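You operate a simulated robot arm through the tools that you are given. There is no shell and no other tool.

You are at the controls of a simulated robot arm. One attempt, no reset.

## Task
Put things in order on the top of the two-tier bench. At the end: the white test block (marked "BLANK") from the top of the two-tier bench stands where the grey token (marked "WALNUTS") stood; the grey token from the top of the two-tier bench stands where the silver test weight (marked "100 g") stood; the silver test weight from the top of the two-tier bench stands where the green order card (marked "WALNUTS") stood; the green order card stands on top of the clear cover plate; whatever was shut is shut again. Leave all else as you found it, and nothing knocked over.

It is judged by the outcome, as a careful person would: the job done as asked, and still so three seconds after it is handed in. It fails if anything else is knocked over, pushed out of place, dropped, spilled or broken. A push-on lid holds only when it is set on centred and level and pressed home; a screw cap is set on level and turned clockwise until tight.

## Robot
A 7-joint arm with a two-finger gripper, fixed in place. Base frame: the origin is at the foot of the arm, x ahead of it, y to its left, z up; the work surface is at about z = 0. Lengths are in m, angles in rad, forces in N, time in s.
With the tool pointing down near the work surface it reaches from about 0.16 to 0.38 m from the base axis. Its first joint turns from -1.257 to 1.257 rad. Payload 0.6 kg.
The tool frame sits at the grasp point between the pads (the TCP): z along the fingers, y along the line on which they close. The tips reach 0.022 m beyond it. The gripper opens to 0.092 m; its body begins 0.065 m behind the TCP.
Orientation is that of the tool frame in the base frame, as a unit quaternion [w, x, y, z]. With the fingers straight down and closing along the base's y, the tool's x points along the base's -x, its y along +y and its z along -z.

## Interface
- The arm moves only by the tool step_arm. Its argument "steps" is a list of rows, each an object of numbers (a shift or turn left out is 0, a gripper value left out holds the last): "claw": the opening, from 0 (shut) to 1 (fully open); "dx", "dy", "dz": the shift along the tool's x, y, z in units of 40 mm (1.0 is 40 mm); "wx", "wy", "wz": the turn, a rotation vector about the tool's x, y, z in units of 4 degrees (1.0 is 4 degrees). In form: [{"claw": .., "dx": .., "dy": .., "dz": .., "wx": .., "wy": .., "wz": ..}, ...]. A call has 1 to 20 rows; each row shifts and turns the commanded pose from where the row before left it, along the tool's axes as they then stand. A call with a number of a shift or a turn outside -1 to 1 is refused whole. Rows are played at 5 a second. More than 0.05 m and 0.15 rad between two rows, or a gripper value outside its range, and nothing of the call is played. Where a pose cannot be reached the arm comes as near as it can. A force on the tool above 40 N (or 10 N above the force at the start of the call, whichever is more), or a blocked arm, ends the call early, and 0.2 s more pass. The fingers move at their own pace (about 0.0599 m/s each) and stop on an object; they squeeze with about 26 N. The grip force told is the motor's: it shows also when the fingers shut on nothing. Time passes only in rows, and 0.2 s behind the last, so rows that do not move let the fingers close. It gives the time, the measured TCP pose, the force on the tool (base axes), the opening and the grip force at its end, in the units of the frame above (readings bear some noise), with the torque about the TCP (base axes, N m) and any sound that the robot's microphone picked up.
- Cameras (640 x 400 px; columns grow to the right, rows downward): "scene" is fixed at [0.0613, -0.2895, 0.3828]; the picture's right is [0.64, -0.77, 0.00], its down [-0.57, -0.48, -0.67] and it looks along [0.51, 0.43, -0.74] (base axes); focal length 214 px, centre (320, 200). "wrist" rides on the gripper at [0.071, 0.019, -0.102] in the tool frame; the picture's right is [-0.26, 0.97, 0.00], its down [-0.75, -0.20, -0.62] and it looks along [-0.60, -0.16, 0.78] (tool axes); focal length 280 px, centre (320, 200). There is no depth. A picture from a camera that has moved, and an enlarged one, comes with that camera's place and axes in the base frame and with its lens.
- grab_frame(camera): a new picture of that camera. No time passes.
- close_up(camera, box): a new picture of the part [left, top, right, bottom] of that camera's present view, enlarged. No time passes.
- finish_job(): hands the job in; it is judged then, once.

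Nothing tells you positions but the pictures and the camera data. Unless the task says otherwise, let go and move clear before handing in.

The tools are called by a JSON object that holds its "fn" and its "kwargs". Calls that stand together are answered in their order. step_arm: Moves the arm, as the interface text tells. Its arguments: {"type":"object","properties":{"steps":{"type":"array","items":{"type":"object","properties":{"claw":{"type":"number"},"dx":{"type":"number"},"dy":{"type":"number"},"dz":{"type":"number"},"wx":{"type":"number"},"wy":{"type":"number"},"wz":{"type":"number"}}}}},"required":["steps"]} The other tools are called the same way: grab_frame (camera) takes a picture; close_up (camera, box) takes an enlarged picture of a part of a camera's view; finish_job () hands the job in.

At the start:

```text
time: 0.0
tcp_pos: [0.2492, -0.0111, 0.2417]
tcp_rot: [0.001, 0.0, 1.0, -0.001]
force: [0.3, -0.4, 0.1]
ft_torque: [0.02, 0.01, 0.02]
opening: 0.0917
grasp_force: 0.0
```

scene: 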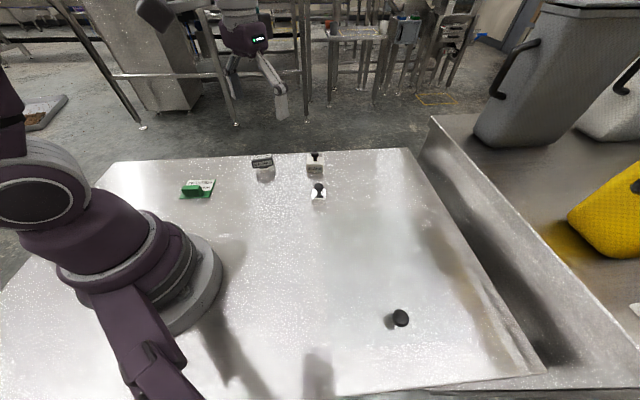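
wrist: 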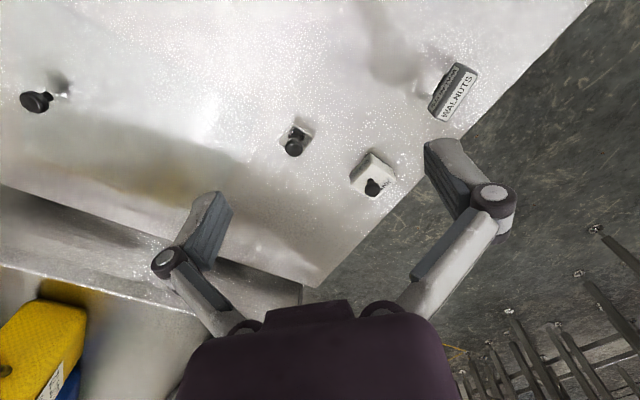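

I see a bench top with a green card, a grey token, two whitish/silver knobbed items and a lone black knob near the right; I will take close-ups to identify each before moving.

{"fn": "close_up", "kwargs": {"camera": "scene", "box": [160, 130, 360, 255]}}

{"fn": "close_up", "kwargs": {"camera": "scene", "box": [340, 270, 460, 345]}}

{"fn": "close_up", "kwargs": {"camera": "wrist", "box": [250, 40, 490, 210]}}

{"fn": "close_up", "kwargs": {"camera": "wrist", "box": [0, 50, 160, 150]}}

{"fn": "close_up", "kwargs": {"camera": "scene", "box": [240, 140, 340, 203]}}

```text
3.20 times, centred on (260, 192) of scene
camera zoom: at [0.0613, -0.2895, 0.3828], right [0.64, -0.77, 0.0], down [-0.57, -0.48, -0.67], along [0.51, 0.43, -0.74], focal length 686 px, centre (512, 224)
```

zoom: 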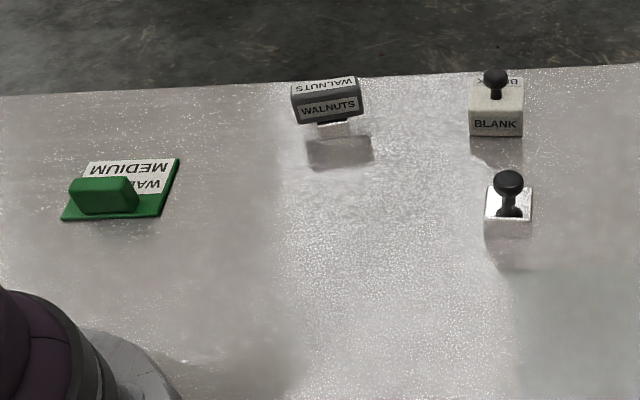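

```text
5.33 times, centred on (400, 308) of scene
camera zoom: at [0.0613, -0.2895, 0.3828], right [0.64, -0.77, 0.0], down [-0.57, -0.48, -0.67], along [0.51, 0.43, -0.74], focal length 1144 px, centre (-107, -373)
```

zoom: 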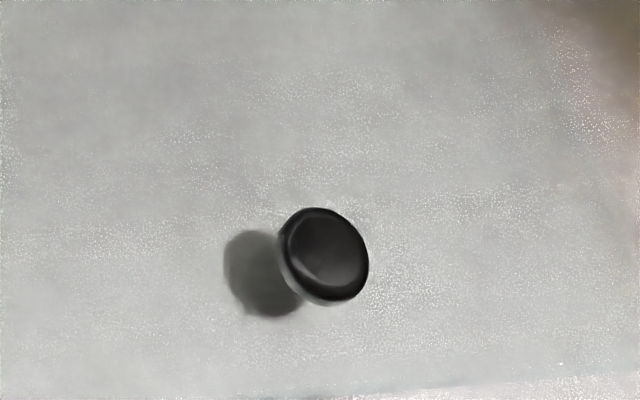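

```text
2.35 times, centred on (370, 125) of wrist
camera zoom: at [0.1768, 0.0094, 0.3421], right [0.26, 0.97, 0.0], down [0.75, -0.2, 0.62], along [0.6, -0.16, -0.78], focal length 660 px, centre (202, 376)
```

zoom: 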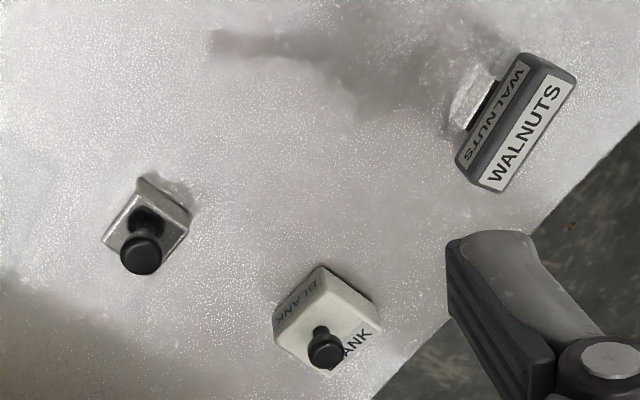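

```text
4.00 times, centred on (80, 100) of wrist
camera zoom: at [0.1768, 0.0094, 0.3421], right [0.26, 0.97, 0.0], down [0.75, -0.2, 0.62], along [0.6, -0.16, -0.78], focal length 1122 px, centre (1280, 600)
```

zoom: 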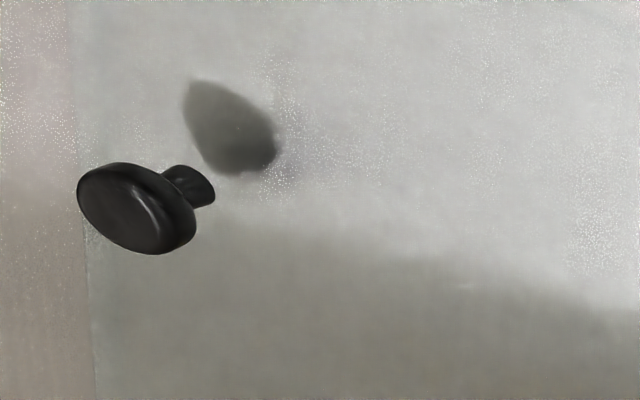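

```text
6.35 times, centred on (290, 172) of scene
camera zoom: at [0.0613, -0.2895, 0.3828], right [0.64, -0.77, 0.0], down [-0.57, -0.48, -0.67], along [0.51, 0.43, -0.74], focal length 1362 px, centre (510, 381)
```

zoom: 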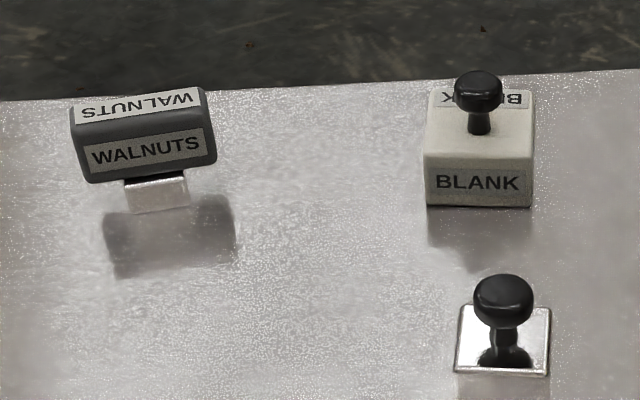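

The knob at about (0.20, -0.33, top z≈0.03) seems to be the handle of a clear plate that I can hardly see. I will swing the arm high above the bench to look at it with the wrist camera.

{"fn": "step_arm", "kwargs": {"steps": [{"dx": 0.546, "dy": -0.945}, {"dx": 0.546, "dy": -0.945}, {"dx": 0.546, "dy": -0.945}, {"dx": 0.546, "dy": -0.945}, {"dx": 0.546, "dy": -0.945}, {"wz": 1}, {"wz": 1}, {"wz": 1}, {"wz": 1}, {"wz": 1}, {"wz": 1}, {"wz": 1}, {"wz": 1}, {"wz": 1}, {"wz": 1}, {"wz": 1}, {"wz": 1}, {"wz": 1}, {"wz": 1}, {"wz": 1}]}}

{"fn": "grab_frame", "kwargs": {"camera": "wrist"}}

{"fn": "grab_frame", "kwargs": {"camera": "scene"}}

```text
time: 4.2
tcp_pos: [0.1395, -0.1999, 0.2398]
tcp_rot: [0.0, 0.501, 0.866, 0.001]
force: [-0.6, 0.4, 0.4]
ft_torque: [0.02, 0.0, -0.01]
opening: 0.0921
grasp_force: 0.1
```

```text
taken
camera wrist: at [0.1197, -0.1276, 0.3422], right [0.97, 0.25, 0.0], down [0.2, -0.76, 0.62], along [0.16, -0.6, -0.78], focal length 280 px, centre (320, 200)
```

wrist: 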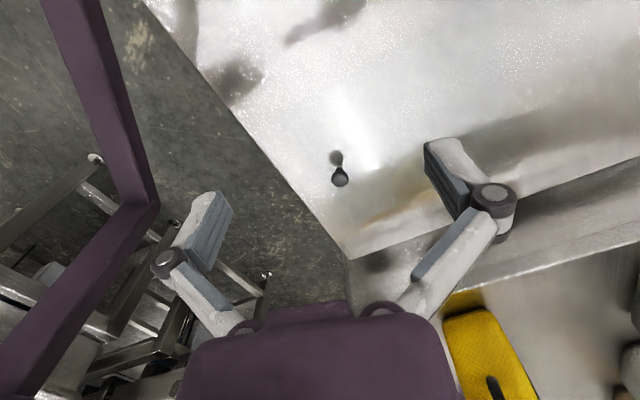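

```text
taken
```

scene: 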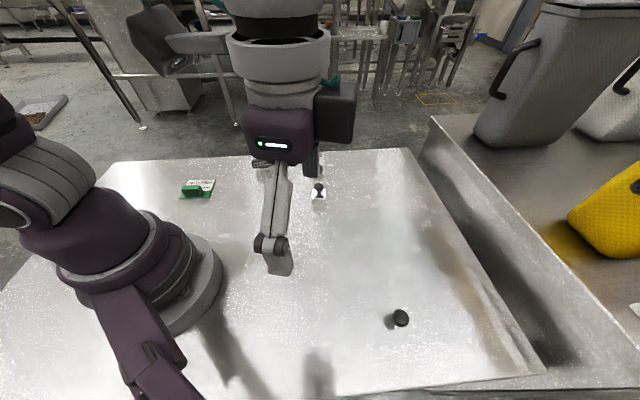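

{"fn": "close_up", "kwargs": {"camera": "wrist", "box": [240, 80, 440, 205]}}

{"fn": "close_up", "kwargs": {"camera": "scene", "box": [300, 240, 540, 390]}}

```text
3.20 times, centred on (340, 142) of wrist
camera zoom: at [0.1197, -0.1276, 0.3422], right [0.97, 0.25, 0.0], down [0.2, -0.76, 0.62], along [0.16, -0.6, -0.78], focal length 897 px, centre (256, 384)
```

zoom: 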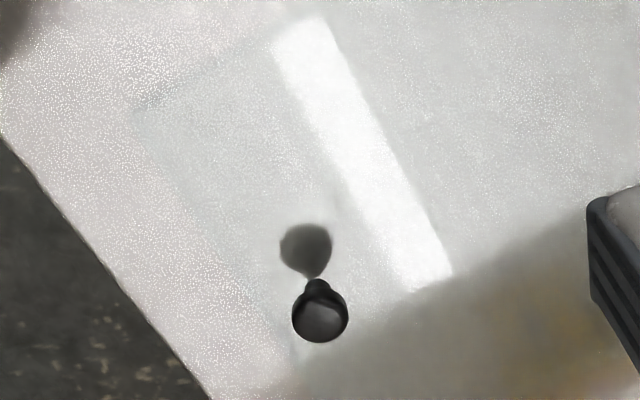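

```text
2.67 times, centred on (420, 315) of scene
camera zoom: at [0.0613, -0.2895, 0.3828], right [0.64, -0.77, 0.0], down [-0.57, -0.48, -0.67], along [0.51, 0.43, -0.74], focal length 572 px, centre (53, -107)
```

zoom: 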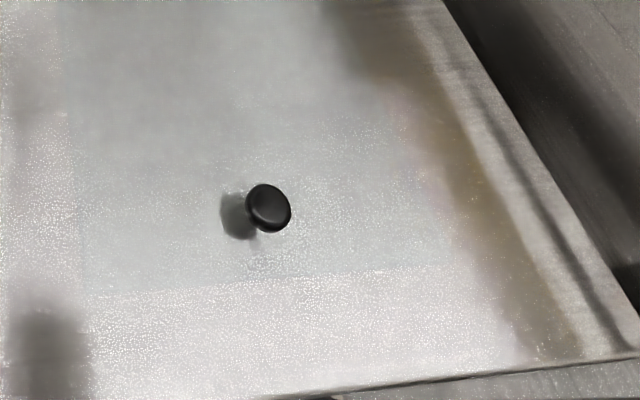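

{"fn": "close_up", "kwargs": {"camera": "scene", "box": [290, 170, 450, 270]}}

{"fn": "close_up", "kwargs": {"camera": "scene", "box": [280, 170, 600, 370]}}

{"fn": "close_up", "kwargs": {"camera": "wrist", "box": [260, 0, 640, 240]}}

```text
4.00 times, centred on (370, 220) of scene
camera zoom: at [0.0613, -0.2895, 0.3828], right [0.64, -0.77, 0.0], down [-0.57, -0.48, -0.67], along [0.51, 0.43, -0.74], focal length 858 px, centre (120, 120)
```

zoom: 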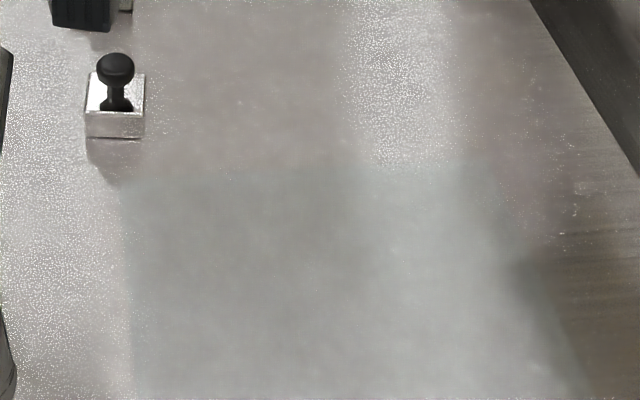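

```text
2.00 times, centred on (440, 270) of scene
camera zoom: at [0.0613, -0.2895, 0.3828], right [0.64, -0.77, 0.0], down [-0.57, -0.48, -0.67], along [0.51, 0.43, -0.74], focal length 429 px, centre (80, 60)
```

zoom: 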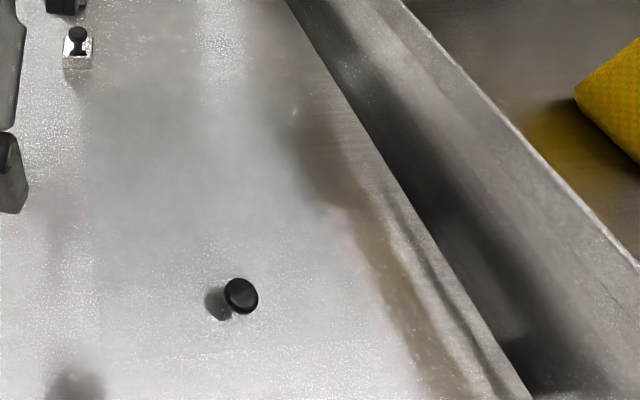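

```text
1.67 times, centred on (450, 120) of wrist
camera zoom: at [0.1197, -0.1276, 0.3422], right [0.97, 0.25, 0.0], down [0.2, -0.76, 0.62], along [0.16, -0.6, -0.78], focal length 467 px, centre (103, 333)
```

zoom: 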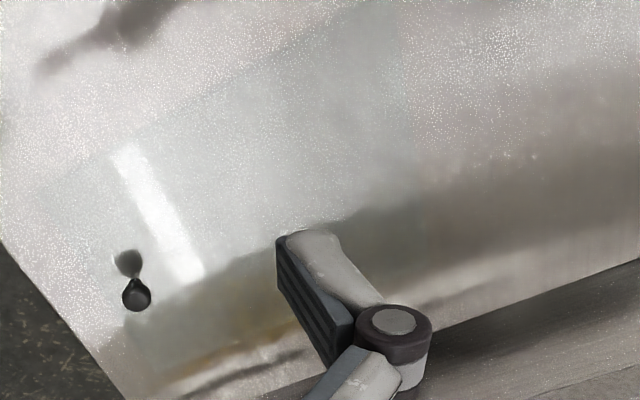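

The clear plate shows up as a large smooth rectangle (about 0.25 × 0.21 m, turned 45°, with corners near (0.285,-0.10), (0.43,-0.25), (0.11,-0.28), (0.24,-0.41)), with the black knob near its far end. Next I will turn back and look at the token, weight and blank from above.

{"fn": "step_arm", "kwargs": {"steps": [{"wz": -1}, {"wz": -1}, {"wz": -1}, {"wz": -1}, {"wz": -1}, {"wz": -1}, {"wz": -1}, {"wz": -1}, {"wz": -1}, {"wz": -1}, {"wz": -1}, {"wz": -1}, {"wz": -1}, {"wz": -1}, {"wz": -1}]}}

{"fn": "step_arm", "kwargs": {"steps": [{"dx": -0.21, "dy": 0.9, "dz": 0.25}, {"dx": -0.21, "dy": 0.9, "dz": 0.25}, {"dx": -0.21, "dy": 0.9, "dz": 0.25}, {"dx": -0.21, "dy": 0.9, "dz": 0.25}, {"dx": -0.21, "dy": 0.9, "dz": 0.25}, {"dx": -0.21, "dy": 0.9, "dz": 0.25}, {"dx": -0.21, "dy": 0.9, "dz": 0.25}, {}]}}

{"fn": "grab_frame", "kwargs": {"camera": "wrist"}}

{"fn": "grab_frame", "kwargs": {"camera": "scene"}}

```text
time: 7.4
tcp_pos: [0.1407, -0.2, 0.2399]
tcp_rot: [0.0, -0.001, 1.0, 0.0]
force: [-0.2, 0.4, -0.2]
ft_torque: [0.01, 0.01, 0.0]
opening: 0.0918
grasp_force: 0.0
```

```text
time: 9.2
tcp_pos: [0.1992, 0.0533, 0.1721]
tcp_rot: [0.0, 0.001, 1.0, 0.001]
force: [0.2, 0.1, -0.4]
ft_torque: [-0.01, 0.01, 0.02]
opening: 0.092
grasp_force: 0.0
```

```text
taken
camera wrist: at [0.127, 0.0729, 0.2722], right [0.26, 0.96, 0.0], down [0.75, -0.2, 0.62], along [0.6, -0.16, -0.78], focal length 280 px, centre (320, 200)
```

wrist: 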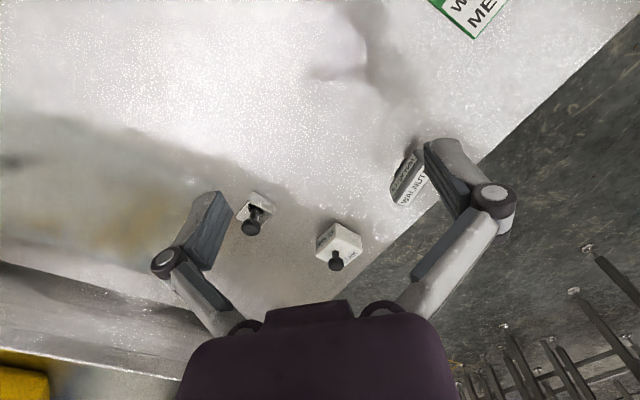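

```text
taken
```

scene: 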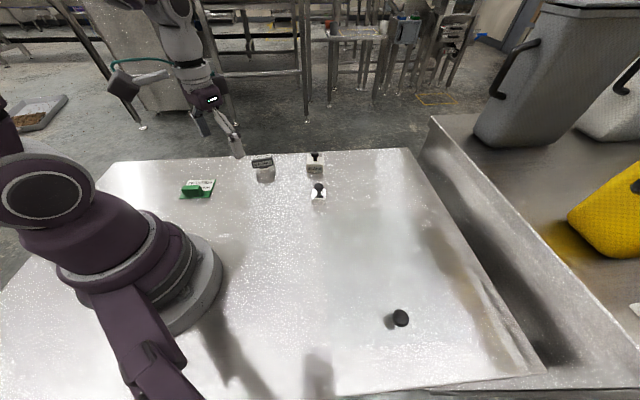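

{"fn": "close_up", "kwargs": {"camera": "wrist", "box": [220, 170, 380, 270]}}

{"fn": "close_up", "kwargs": {"camera": "wrist", "box": [360, 120, 480, 220]}}

{"fn": "close_up", "kwargs": {"camera": "scene", "box": [165, 165, 229, 205]}}

{"fn": "close_up", "kwargs": {"camera": "scene", "box": [246, 145, 294, 185]}}

{"fn": "close_up", "kwargs": {"camera": "scene", "box": [295, 145, 343, 175]}}

{"fn": "close_up", "kwargs": {"camera": "scene", "box": [295, 175, 343, 220]}}

```text
4.00 times, centred on (300, 220) of wrist
camera zoom: at [0.127, 0.0729, 0.2722], right [0.26, 0.96, 0.0], down [0.75, -0.2, 0.62], along [0.6, -0.16, -0.78], focal length 1122 px, centre (400, 120)
```

zoom: 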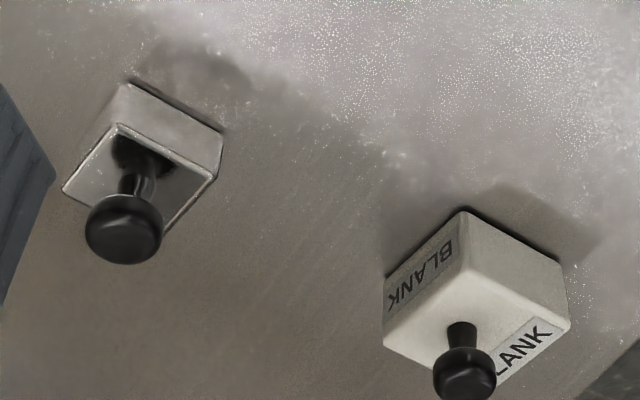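

```text
4.00 times, centred on (420, 170) of wrist
camera zoom: at [0.127, 0.0729, 0.2722], right [0.26, 0.96, 0.0], down [0.75, -0.2, 0.62], along [0.6, -0.16, -0.78], focal length 1122 px, centre (-80, 320)
```

zoom: 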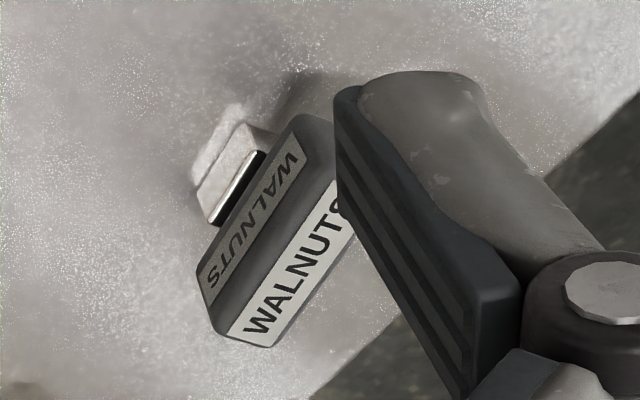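

```text
10.00 times, centred on (197, 185) of scene
camera zoom: at [0.0613, -0.2895, 0.3828], right [0.64, -0.77, 0.0], down [-0.57, -0.48, -0.67], along [0.51, 0.43, -0.74], focal length 2145 px, centre (1550, 350)
```

zoom: 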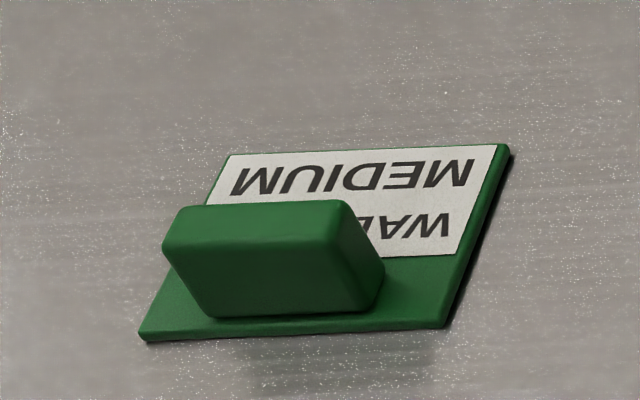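

```text
10.00 times, centred on (270, 165) of scene
camera zoom: at [0.0613, -0.2895, 0.3828], right [0.64, -0.77, 0.0], down [-0.57, -0.48, -0.67], along [0.51, 0.43, -0.74], focal length 2145 px, centre (820, 550)
```

zoom: 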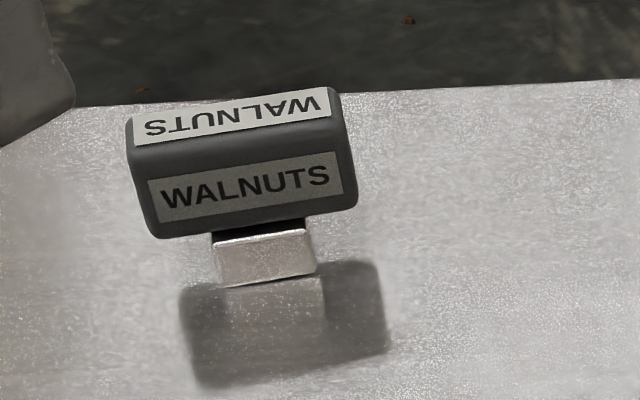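

```text
13.33 times, centred on (319, 160) of scene
camera zoom: at [0.0613, -0.2895, 0.3828], right [0.64, -0.77, 0.0], down [-0.57, -0.48, -0.67], along [0.51, 0.43, -0.74], focal length 2860 px, centre (333, 733)
```

zoom: 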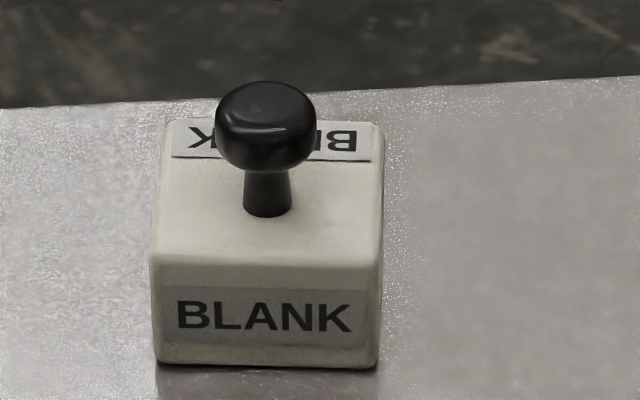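

```text
8.89 times, centred on (319, 198) of scene
camera zoom: at [0.0613, -0.2895, 0.3828], right [0.64, -0.77, 0.0], down [-0.57, -0.48, -0.67], along [0.51, 0.43, -0.74], focal length 1906 px, centre (329, 222)
```

zoom: 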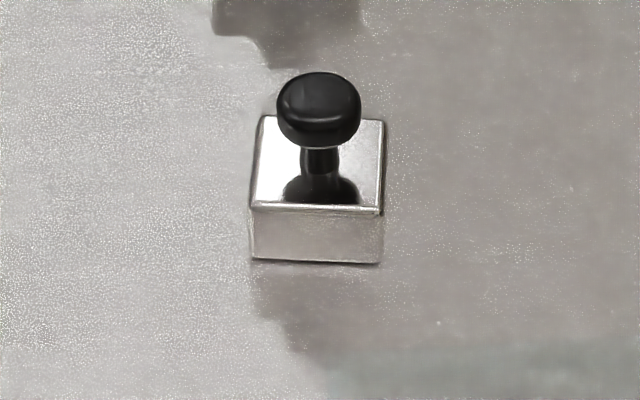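

All four items are located: card handle about (0.1415, 0.179), weight knob (0.3255, -0.0635), token (0.31, 0.118), blank knob (0.406, 0.02). I start with the green card: move above its handle with the fingers turned to close along it.

{"fn": "step_arm", "kwargs": {"steps": [{"dx": 0.36, "dy": 0.786, "dz": 0.325}, {"dx": 0.36, "dy": 0.786, "dz": 0.325}, {"dx": 0.36, "dy": 0.786, "dz": 0.325}, {"dx": 0.36, "dy": 0.786, "dz": 0.325}, {"wz": -1}, {"wz": -1}, {"wz": -1}, {"wz": -1}, {"wz": -1}, {"wz": -1}, {"wz": -1}, {"wz": -1}, {"wz": -1}, {"wz": -1}, {"wz": -1}, {}]}}

{"fn": "grab_frame", "kwargs": {"camera": "wrist"}}

{"fn": "grab_frame", "kwargs": {"camera": "scene"}}

```text
time: 12.6
tcp_pos: [0.1397, 0.1782, 0.1181]
tcp_rot: [-0.001, -0.375, 0.927, 0.0]
force: [0.0, -0.3, -0.6]
ft_torque: [0.03, -0.01, 0.0]
opening: 0.0921
grasp_force: 0.1
```

```text
taken
camera wrist: at [0.0753, 0.1433, 0.2202], right [-0.48, 0.88, 0.0], down [0.68, 0.38, 0.63], along [0.55, 0.3, -0.78], focal length 280 px, centre (320, 200)
```

wrist: 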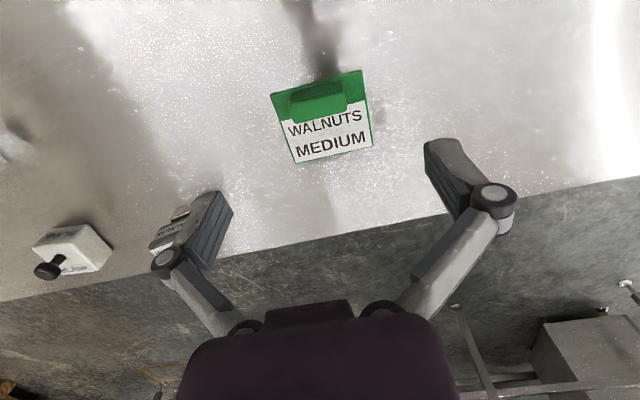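

```text
taken
```

scene: 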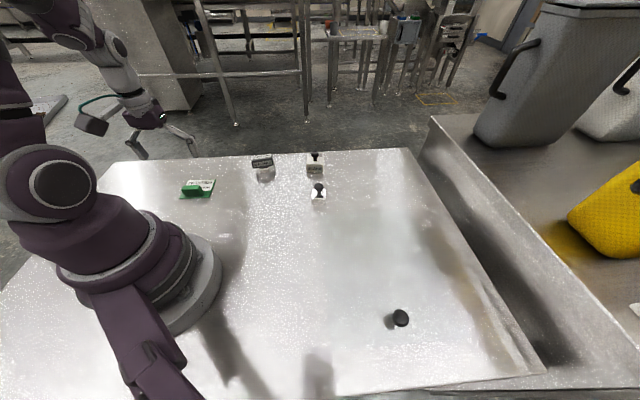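

{"fn": "close_up", "kwargs": {"camera": "wrist", "box": [256, 55, 384, 175]}}

```text
3.33 times, centred on (320, 115) of wrist
camera zoom: at [0.0753, 0.1433, 0.2202], right [-0.48, 0.88, 0.0], down [0.68, 0.38, 0.63], along [0.55, 0.3, -0.78], focal length 935 px, centre (320, 483)
```

zoom: 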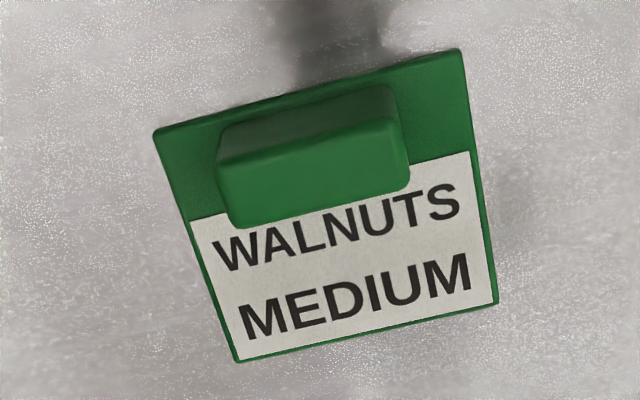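

The card handle lies right under the gripper with its long axis along the closing line. I descend with the fingers open, tips staying just above the card's slab.

{"fn": "step_arm", "kwargs": {"steps": [{"dz": 0.6}, {"dz": 0.6}, {"dz": 0.5}, {"dz": 0.3}, {"dz": 0.17}, {}]}}

{"fn": "grab_frame", "kwargs": {"camera": "wrist"}}

{"fn": "close_up", "kwargs": {"camera": "scene", "box": [140, 130, 268, 210]}}

```text
time: 14.0
tcp_pos: [0.1401, 0.1789, 0.0327]
tcp_rot: [0.0, -0.375, 0.927, 0.0]
force: [-0.2, 0.2, 0.0]
ft_torque: [-0.01, -0.01, 0.0]
opening: 0.0924
grasp_force: 0.0
```

```text
taken
camera wrist: at [0.0751, 0.1435, 0.1336], right [-0.48, 0.88, 0.0], down [0.68, 0.38, 0.62], along [0.55, 0.3, -0.78], focal length 280 px, centre (320, 200)
```

wrist: 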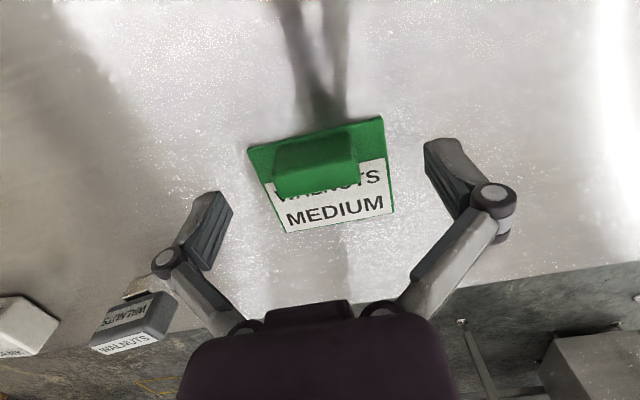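

```text
5.00 times, centred on (204, 170) of scene
camera zoom: at [0.0613, -0.2895, 0.3828], right [0.64, -0.77, 0.0], down [-0.57, -0.48, -0.67], along [0.51, 0.43, -0.74], focal length 1072 px, centre (900, 350)
```

zoom: 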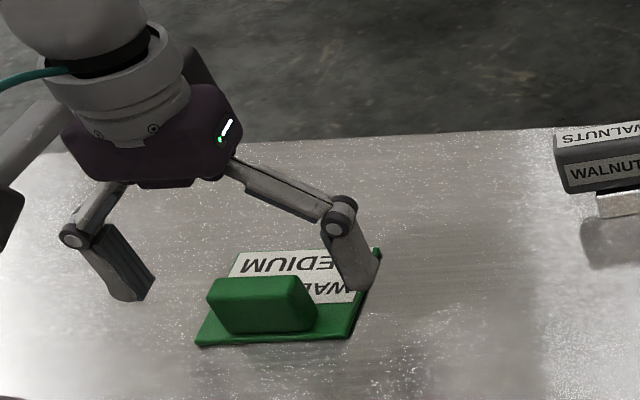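

The handle sits centred between the open fingers. I close the gripper on it.

{"fn": "step_arm", "kwargs": {"steps": [{"claw": 0.5}, {"claw": 0.3}, {"claw": 0.0}, {"claw": 0.0}, {"claw": 0.0}, {"claw": 0.0}, {"claw": 0.0}]}}

{"fn": "grab_frame", "kwargs": {"camera": "wrist"}}

{"fn": "close_up", "kwargs": {"camera": "scene", "box": [140, 130, 268, 210]}}

```text
time: 15.6
tcp_pos: [0.1405, 0.1777, 0.033]
tcp_rot: [-0.001, -0.374, 0.927, 0.0]
force: [-0.3, 1.1, 3.7]
ft_torque: [0.04, -0.03, 0.0]
opening: 0.0386
grasp_force: 26.5
```

```text
taken
camera wrist: at [0.0751, 0.1436, 0.1338], right [-0.48, 0.88, 0.0], down [0.68, 0.38, 0.63], along [0.55, 0.3, -0.78], focal length 280 px, centre (320, 200)
```

wrist: 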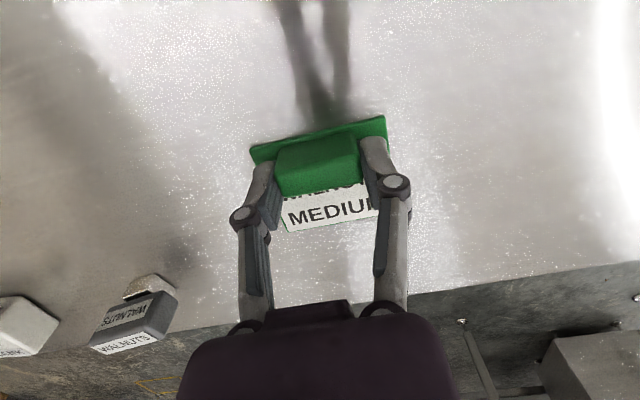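

```text
5.00 times, centred on (204, 170) of scene
camera zoom: at [0.0613, -0.2895, 0.3828], right [0.64, -0.77, 0.0], down [-0.57, -0.48, -0.67], along [0.51, 0.43, -0.74], focal length 1072 px, centre (900, 350)
```

zoom: 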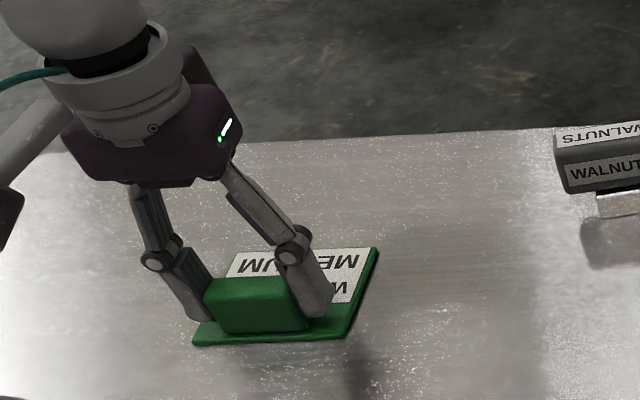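

The card is held (38.6 mm opening, 26 N). I lift it straight up and check.

{"fn": "step_arm", "kwargs": {"steps": [{"dz": -0.2}, {"dz": -0.4}, {"dz": -0.6}, {"dz": -0.6}, {"dz": -0.6}, {}]}}

{"fn": "grab_frame", "kwargs": {"camera": "scene"}}

{"fn": "grab_frame", "kwargs": {"camera": "wrist"}}

```text
time: 17.0
tcp_pos: [0.1407, 0.178, 0.1276]
tcp_rot: [0.0, -0.375, 0.927, 0.001]
force: [0.0, -0.1, 0.4]
ft_torque: [0.0, 0.01, -0.02]
opening: 0.0389
grasp_force: 26.0
```

```text
taken
```

scene: 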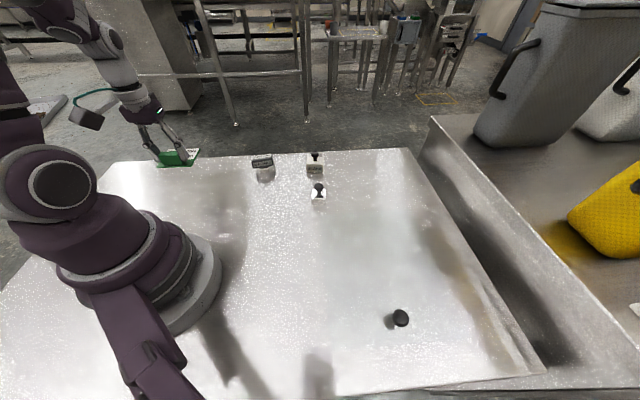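

```text
taken
camera wrist: at [0.0758, 0.1432, 0.2293], right [-0.48, 0.88, 0.0], down [0.68, 0.38, 0.62], along [0.55, 0.3, -0.78], focal length 280 px, centre (320, 200)
```

wrist: 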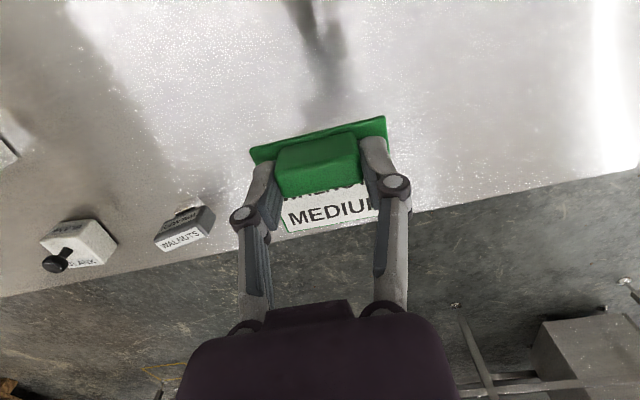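

The card came up cleanly and level. I swing it at this height clockwise around the base towards the clear plate.

{"fn": "step_arm", "kwargs": {"steps": [{"wz": 1, "dy": -0.394, "dx": -0.053}, {"wz": 1, "dy": -0.394, "dx": -0.053}, {"wz": 1, "dy": -0.394, "dx": -0.053}, {"wz": 1, "dy": -0.394, "dx": -0.053}, {"wz": 1, "dy": -0.394, "dx": -0.053}, {"wz": 1, "dy": -0.394, "dx": -0.053}, {"wz": 1, "dy": -0.394, "dx": -0.053}, {"wz": 1, "dy": -0.394, "dx": -0.053}, {"wz": 1, "dy": -0.394, "dx": -0.053}, {"wz": 1, "dy": -0.394, "dx": -0.053}, {"wz": 1, "dy": -0.394, "dx": -0.053}, {"wz": 1, "dy": -0.394, "dx": -0.053}, {"wz": 1, "dy": -0.394, "dx": -0.053}, {"wz": 1, "dy": -0.394, "dx": -0.053}, {"wz": 1, "dy": -0.394, "dx": -0.053}, {"wz": 1, "dy": -0.394, "dx": -0.053}, {"wz": 1, "dy": -0.394, "dx": -0.053}, {"wz": 1, "dy": -0.394, "dx": -0.053}, {"wz": 1, "dy": -0.394, "dx": -0.053}, {"wz": 1, "dy": -0.394, "dx": -0.053}]}}

{"fn": "step_arm", "kwargs": {"steps": [{"wz": 1, "dy": -0.394, "dx": -0.053}, {"wz": 1, "dy": -0.394, "dx": -0.053}, {"wz": 0.5}, {}]}}

{"fn": "grab_frame", "kwargs": {"camera": "wrist"}}

{"fn": "grab_frame", "kwargs": {"camera": "scene"}}

```text
time: 21.2
tcp_pos: [0.2092, -0.1073, 0.1273]
tcp_rot: [-0.001, 0.309, 0.951, 0.0]
force: [0.4, 1.2, -1.4]
ft_torque: [-0.03, 0.0, 0.01]
opening: 0.0391
grasp_force: 25.8
```

```text
time: 22.2
tcp_pos: [0.1931, -0.1344, 0.1272]
tcp_rot: [0.0, 0.39, 0.921, -0.001]
force: [0.5, 0.0, 0.4]
ft_torque: [0.01, 0.01, -0.01]
opening: 0.0386
grasp_force: 26.2
```

```text
taken
camera wrist: at [0.1572, -0.0697, 0.2292], right [0.88, 0.48, 0.0], down [0.38, -0.68, 0.63], along [0.3, -0.55, -0.78], focal length 280 px, centre (320, 200)
```

wrist: 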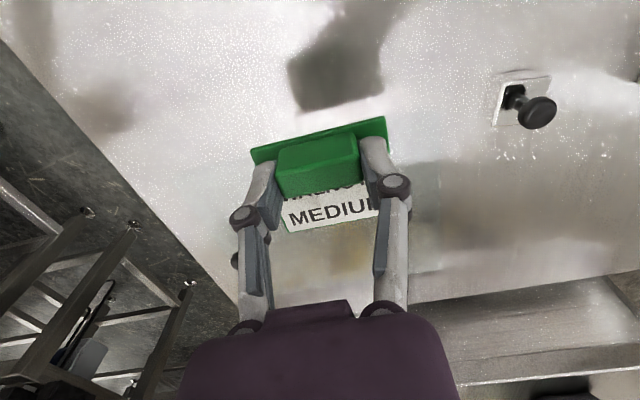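

```text
taken
```

scene: 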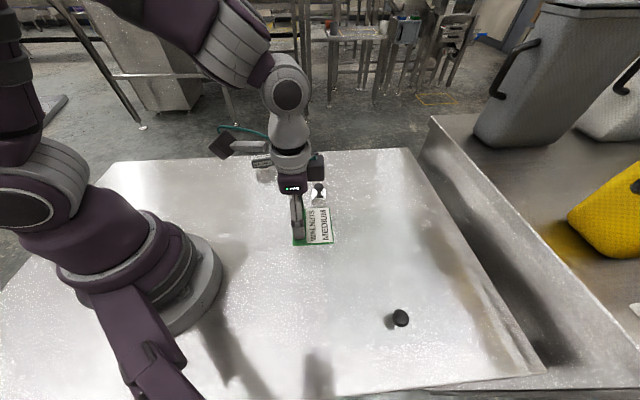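

{"fn": "close_up", "kwargs": {"camera": "wrist", "box": [380, 60, 640, 300]}}

{"fn": "close_up", "kwargs": {"camera": "scene", "box": [280, 190, 500, 370]}}

```text
1.67 times, centred on (510, 180) of wrist
camera zoom: at [0.1572, -0.0697, 0.2292], right [0.88, 0.48, 0.0], down [0.38, -0.68, 0.63], along [0.3, -0.55, -0.78], focal length 467 px, centre (3, 233)
```

zoom: 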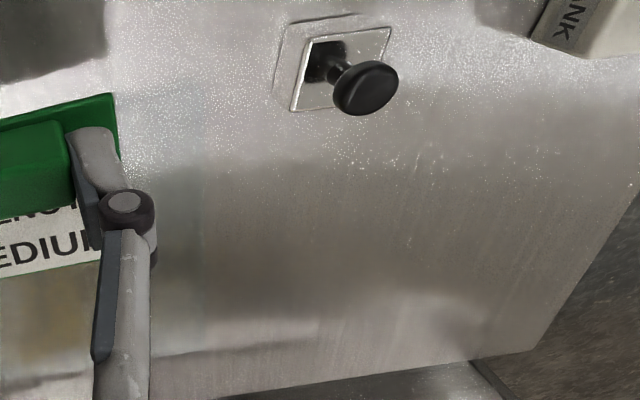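

```text
2.22 times, centred on (390, 280) of scene
camera zoom: at [0.0613, -0.2895, 0.3828], right [0.64, -0.77, 0.0], down [-0.57, -0.48, -0.67], along [0.51, 0.43, -0.74], focal length 477 px, centre (164, 22)
```

zoom: 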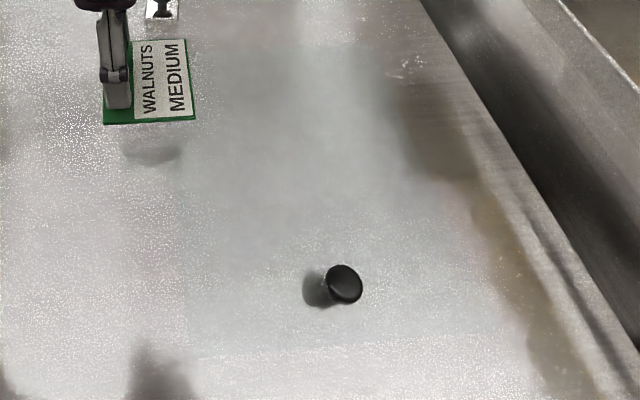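

The plate corners agree in both cameras (A at about (0.285,-0.10)). I carry the card to about (0.247,-0.207), well inside the plate and clear of the knob.

{"fn": "step_arm", "kwargs": {"steps": [{"dx": -0.56, "dy": -0.072}, {"dx": -0.56, "dy": -0.072}, {"dx": -0.56, "dy": -0.072}, {"dx": -0.56, "dy": -0.072}, {"dz": 0.6}, {"dz": 0.6}, {"dz": 0.4}, {}]}}

{"fn": "grab_frame", "kwargs": {"camera": "scene"}}

{"fn": "grab_frame", "kwargs": {"camera": "wrist"}}

```text
time: 24.0
tcp_pos: [0.2474, -0.2066, 0.0644]
tcp_rot: [0.001, 0.39, 0.921, 0.0]
force: [-0.1, -0.6, 0.4]
ft_torque: [0.0, -0.01, 0.01]
opening: 0.0389
grasp_force: 26.1
```

```text
taken
```

scene: 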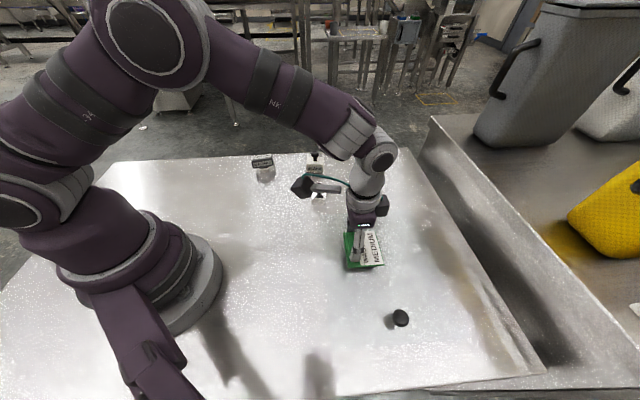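

```text
taken
camera wrist: at [0.2109, -0.1425, 0.1655], right [0.88, 0.48, 0.0], down [0.38, -0.68, 0.62], along [0.3, -0.55, -0.78], focal length 280 px, centre (320, 200)
```

wrist: 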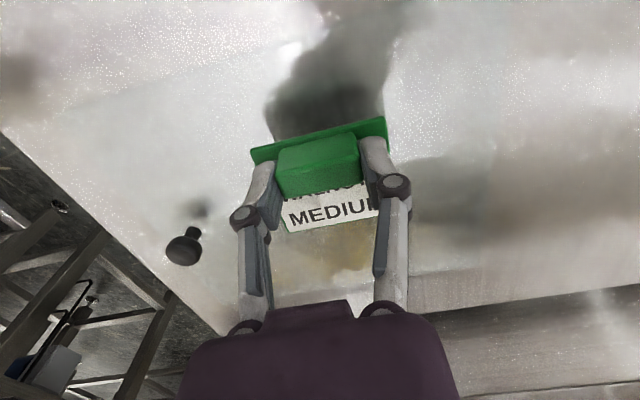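

{"fn": "step_arm", "kwargs": {"steps": [{"dz": 0.25}, {"dz": 0.2}, {"dz": 0.1}, {}]}}

{"fn": "close_up", "kwargs": {"camera": "scene", "box": [320, 220, 432, 290]}}

```text
time: 25.0
tcp_pos: [0.2475, -0.208, 0.0422]
tcp_rot: [0.0, 0.391, 0.921, -0.001]
force: [-0.6, 1.5, 6.3]
ft_torque: [-0.01, -0.04, -0.01]
opening: 0.0388
grasp_force: 26.0
```

```text
5.71 times, centred on (376, 255) of scene
camera zoom: at [0.0613, -0.2895, 0.3828], right [0.64, -0.77, 0.0], down [-0.57, -0.48, -0.67], along [0.51, 0.43, -0.74], focal length 1226 px, centre (0, -114)
```

zoom: 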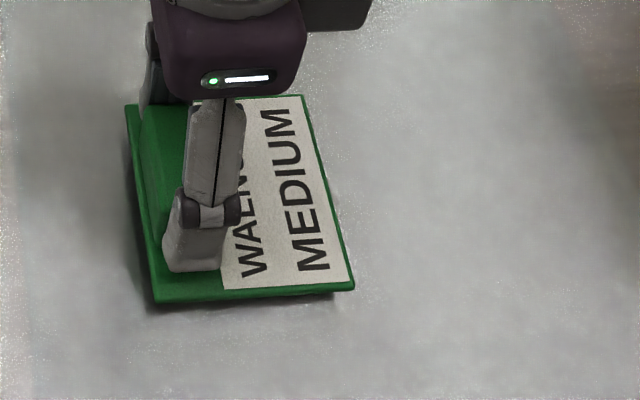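

Contact seems to begin (about 6 N upward). I lower one more millimetre at a time to confirm it is seated.

{"fn": "step_arm", "kwargs": {"steps": [{"dz": 0.025}, {}]}}

{"fn": "close_up", "kwargs": {"camera": "wrist", "box": [220, 90, 420, 250]}}

```text
time: 25.6
tcp_pos: [0.248, -0.2072, 0.0409]
tcp_rot: [0.001, 0.39, 0.921, 0.0]
force: [-0.5, 2.3, 25.6]
ft_torque: [0.05, -0.01, 0.0]
opening: 0.0388
grasp_force: 25.8
```

```text
2.50 times, centred on (320, 170) of wrist
camera zoom: at [0.2113, -0.1426, 0.1428], right [0.88, 0.48, 0.0], down [0.38, -0.68, 0.63], along [0.3, -0.55, -0.78], focal length 701 px, centre (320, 275)
```

zoom: 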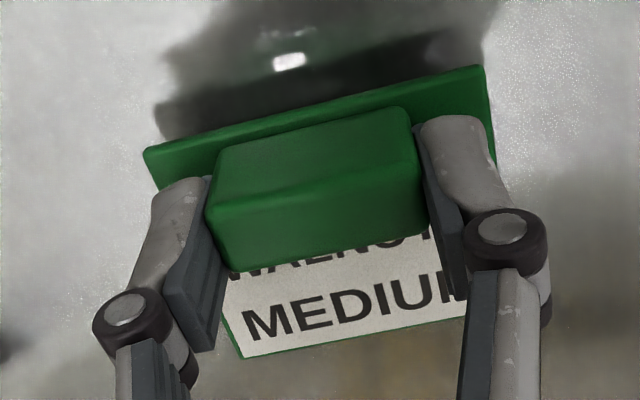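

Firm contact at z≈0.041 (25 N), so the card sits on the plate. I ease back up a millimetre and open the fingers.

{"fn": "step_arm", "kwargs": {"steps": [{"dz": -0.025}, {}, {"claw": 0.5}, {"claw": 0.6}, {"claw": 0.8}, {}]}}

{"fn": "close_up", "kwargs": {"camera": "wrist", "box": [220, 90, 420, 250]}}

{"fn": "close_up", "kwargs": {"camera": "scene", "box": [320, 220, 432, 290]}}

```text
time: 27.0
tcp_pos: [0.247, -0.2086, 0.042]
tcp_rot: [0.0, 0.39, 0.921, 0.0]
force: [0.2, 0.2, 0.8]
ft_torque: [-0.01, -0.02, -0.01]
opening: 0.0736
grasp_force: 0.0
```

```text
2.50 times, centred on (320, 170) of wrist
camera zoom: at [0.211, -0.1425, 0.1433], right [0.88, 0.48, 0.0], down [0.38, -0.68, 0.62], along [0.3, -0.55, -0.78], focal length 701 px, centre (320, 275)
```

zoom: 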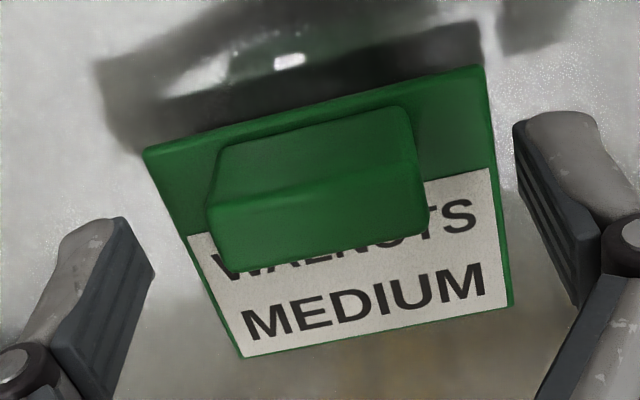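

```text
5.71 times, centred on (376, 255) of scene
camera zoom: at [0.0613, -0.2895, 0.3828], right [0.64, -0.77, 0.0], down [-0.57, -0.48, -0.67], along [0.51, 0.43, -0.74], focal length 1226 px, centre (0, -114)
```

zoom: 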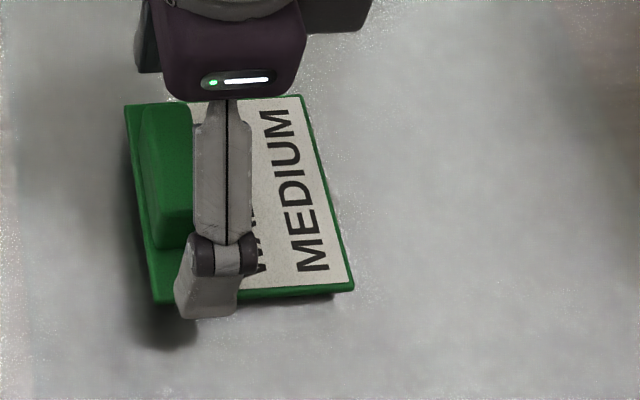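

The card rests on the plate and did not shift when released. I lift clear and check it.

{"fn": "step_arm", "kwargs": {"steps": [{"claw": 1.0, "dz": -0.3}, {"dz": -0.6}, {"dz": -0.8}, {"dz": -0.8}, {}]}}

{"fn": "grab_frame", "kwargs": {"camera": "wrist"}}

{"fn": "grab_frame", "kwargs": {"camera": "scene"}}

```text
time: 28.2
tcp_pos: [0.248, -0.2065, 0.1427]
tcp_rot: [-0.001, 0.391, 0.92, 0.0]
force: [-0.8, -0.2, 0.7]
ft_torque: [-0.01, -0.02, 0.0]
opening: 0.0919
grasp_force: 0.1
```

```text
taken
camera wrist: at [0.2111, -0.1421, 0.2434], right [0.88, 0.48, 0.0], down [0.38, -0.68, 0.62], along [0.3, -0.55, -0.78], focal length 280 px, centre (320, 200)
```

wrist: 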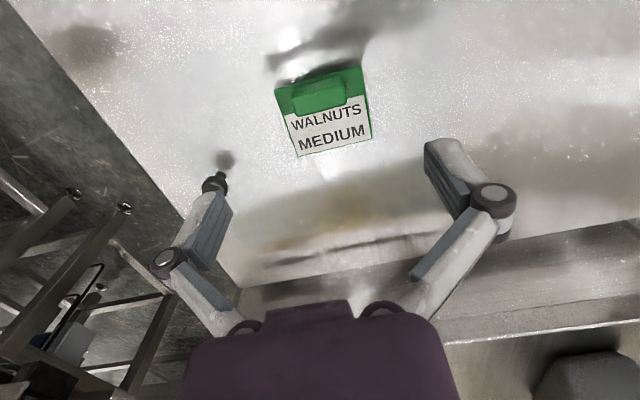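

```text
taken
```

scene: 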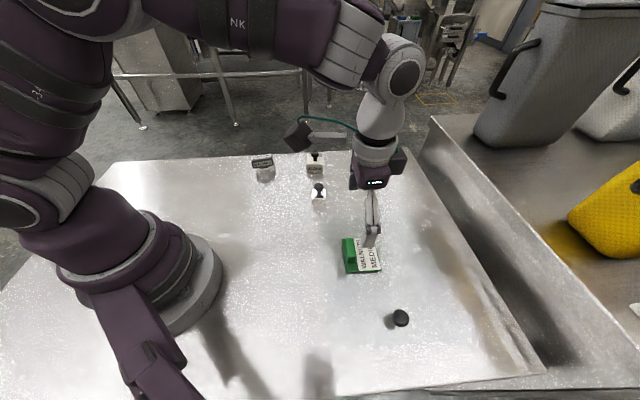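

The card stands flat on the plate and the plate knob has not moved. Next is the silver weight: I move above its knob at (0.3255, -0.0635).

{"fn": "step_arm", "kwargs": {"steps": [{"wz": -1}, {"wz": -1}, {"wz": -1}, {"wz": -1}, {"wz": -1}, {"wz": -1}, {"wz": -1}, {"wz": -1}, {"wz": -1}, {"dx": -0.32, "dy": 0.965, "dz": 0.125}, {"dx": -0.32, "dy": 0.965, "dz": 0.125}, {"dx": -0.32, "dy": 0.965, "dz": 0.125}, {"dx": -0.32, "dy": 0.965, "dz": 0.125}, {}]}}

{"fn": "grab_frame", "kwargs": {"camera": "wrist"}}

{"fn": "grab_frame", "kwargs": {"camera": "scene"}}

```text
time: 31.2
tcp_pos: [0.3232, -0.0639, 0.1214]
tcp_rot: [-0.001, 0.087, 0.996, 0.0]
force: [0.3, -0.2, -0.3]
ft_torque: [-0.01, -0.01, 0.0]
opening: 0.092
grasp_force: 0.1
```

```text
taken
camera wrist: at [0.2572, -0.0324, 0.2229], right [0.43, 0.91, 0.0], down [0.71, -0.33, 0.62], along [0.57, -0.27, -0.78], focal length 280 px, centre (320, 200)
```

wrist: 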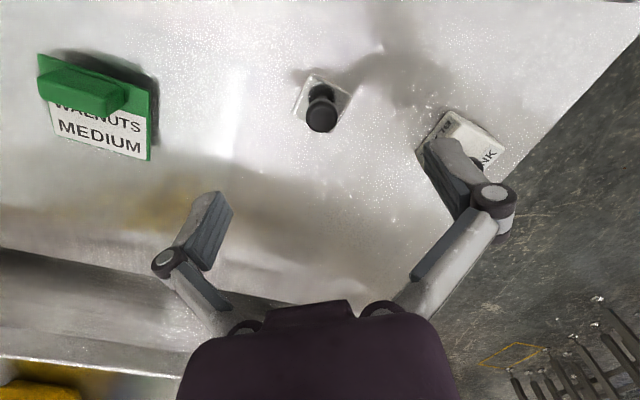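

```text
taken
```

scene: 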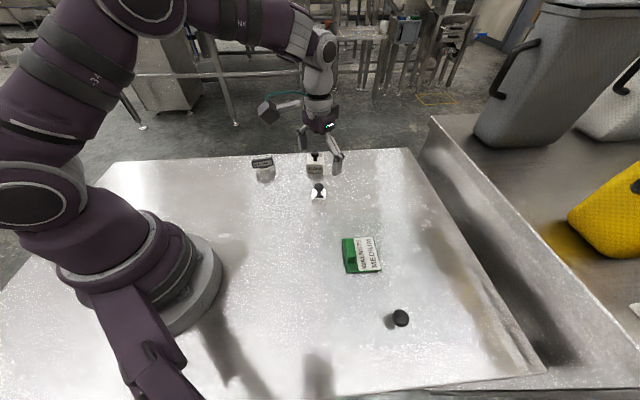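

{"fn": "close_up", "kwargs": {"camera": "wrist", "box": [270, 60, 370, 140]}}

{"fn": "close_up", "kwargs": {"camera": "wrist", "box": [20, 30, 180, 180]}}

```text
5.00 times, centred on (320, 100) of wrist
camera zoom: at [0.2572, -0.0324, 0.2229], right [0.43, 0.91, 0.0], down [0.71, -0.33, 0.62], along [0.57, -0.27, -0.78], focal length 1402 px, centre (320, 700)
```

zoom: 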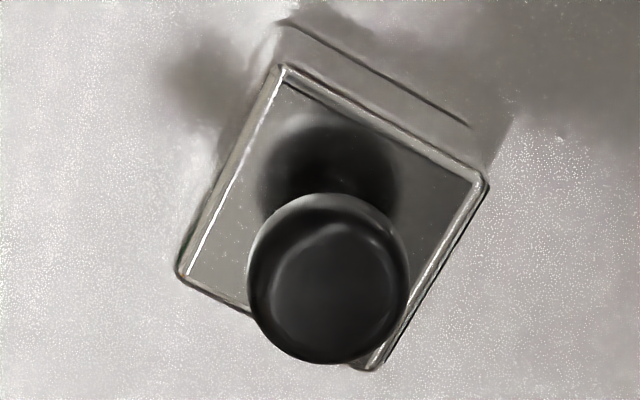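

```text
2.67 times, centred on (100, 105) of wrist
camera zoom: at [0.2572, -0.0324, 0.2229], right [0.43, 0.91, 0.0], down [0.71, -0.33, 0.62], along [0.57, -0.27, -0.78], focal length 748 px, centre (907, 453)
```

zoom: 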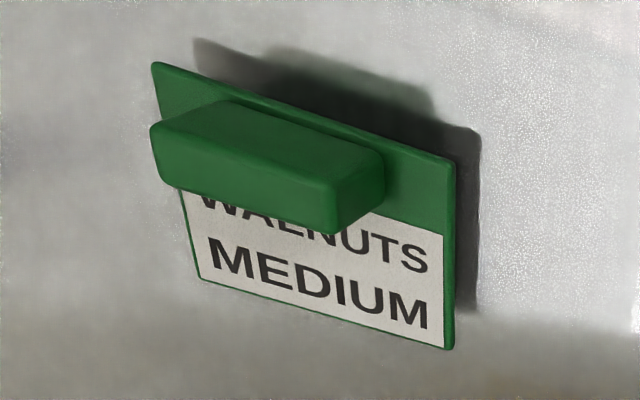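

The knob is centred under the gripper. I descend so the tips stop just above the weight's body (TCP z≈0.047) and check before closing.

{"fn": "step_arm", "kwargs": {"steps": [{"dz": 0.6, "dx": -0.025}, {"dz": 0.6}, {"dz": 0.4}, {"dz": 0.25}, {}]}}

{"fn": "grab_frame", "kwargs": {"camera": "wrist"}}

{"fn": "close_up", "kwargs": {"camera": "scene", "box": [270, 140, 382, 210]}}

```text
time: 32.4
tcp_pos: [0.3255, -0.0647, 0.0461]
tcp_rot: [0.0, 0.087, 0.996, 0.0]
force: [0.7, 1.1, -0.1]
ft_torque: [0.02, 0.01, -0.02]
opening: 0.0921
grasp_force: 0.0
```

```text
taken
camera wrist: at [0.2584, -0.0326, 0.1485], right [0.43, 0.9, 0.0], down [0.71, -0.33, 0.62], along [0.57, -0.27, -0.78], focal length 280 px, centre (320, 200)
```

wrist: 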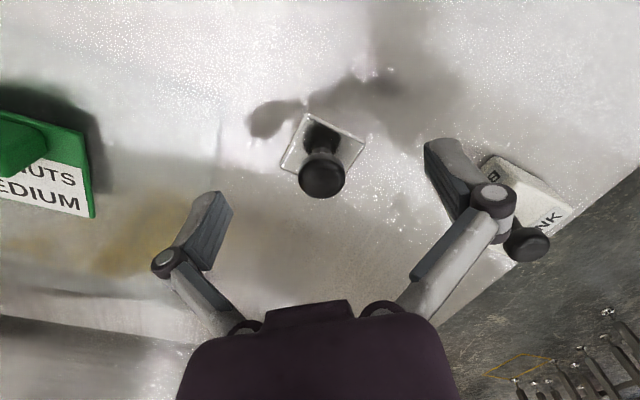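

```text
5.71 times, centred on (326, 175) of scene
camera zoom: at [0.0613, -0.2895, 0.3828], right [0.64, -0.77, 0.0], down [-0.57, -0.48, -0.67], along [0.51, 0.43, -0.74], focal length 1226 px, centre (286, 343)
```

zoom: 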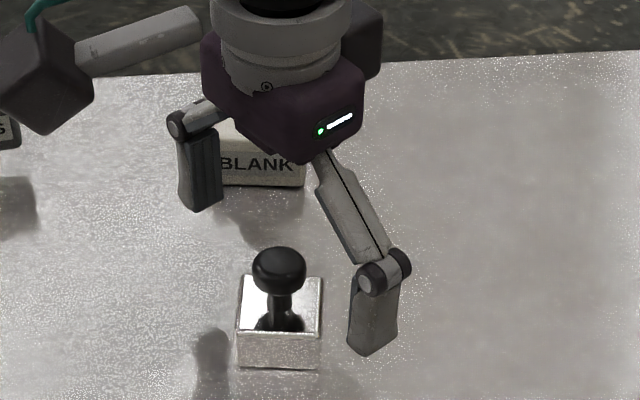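

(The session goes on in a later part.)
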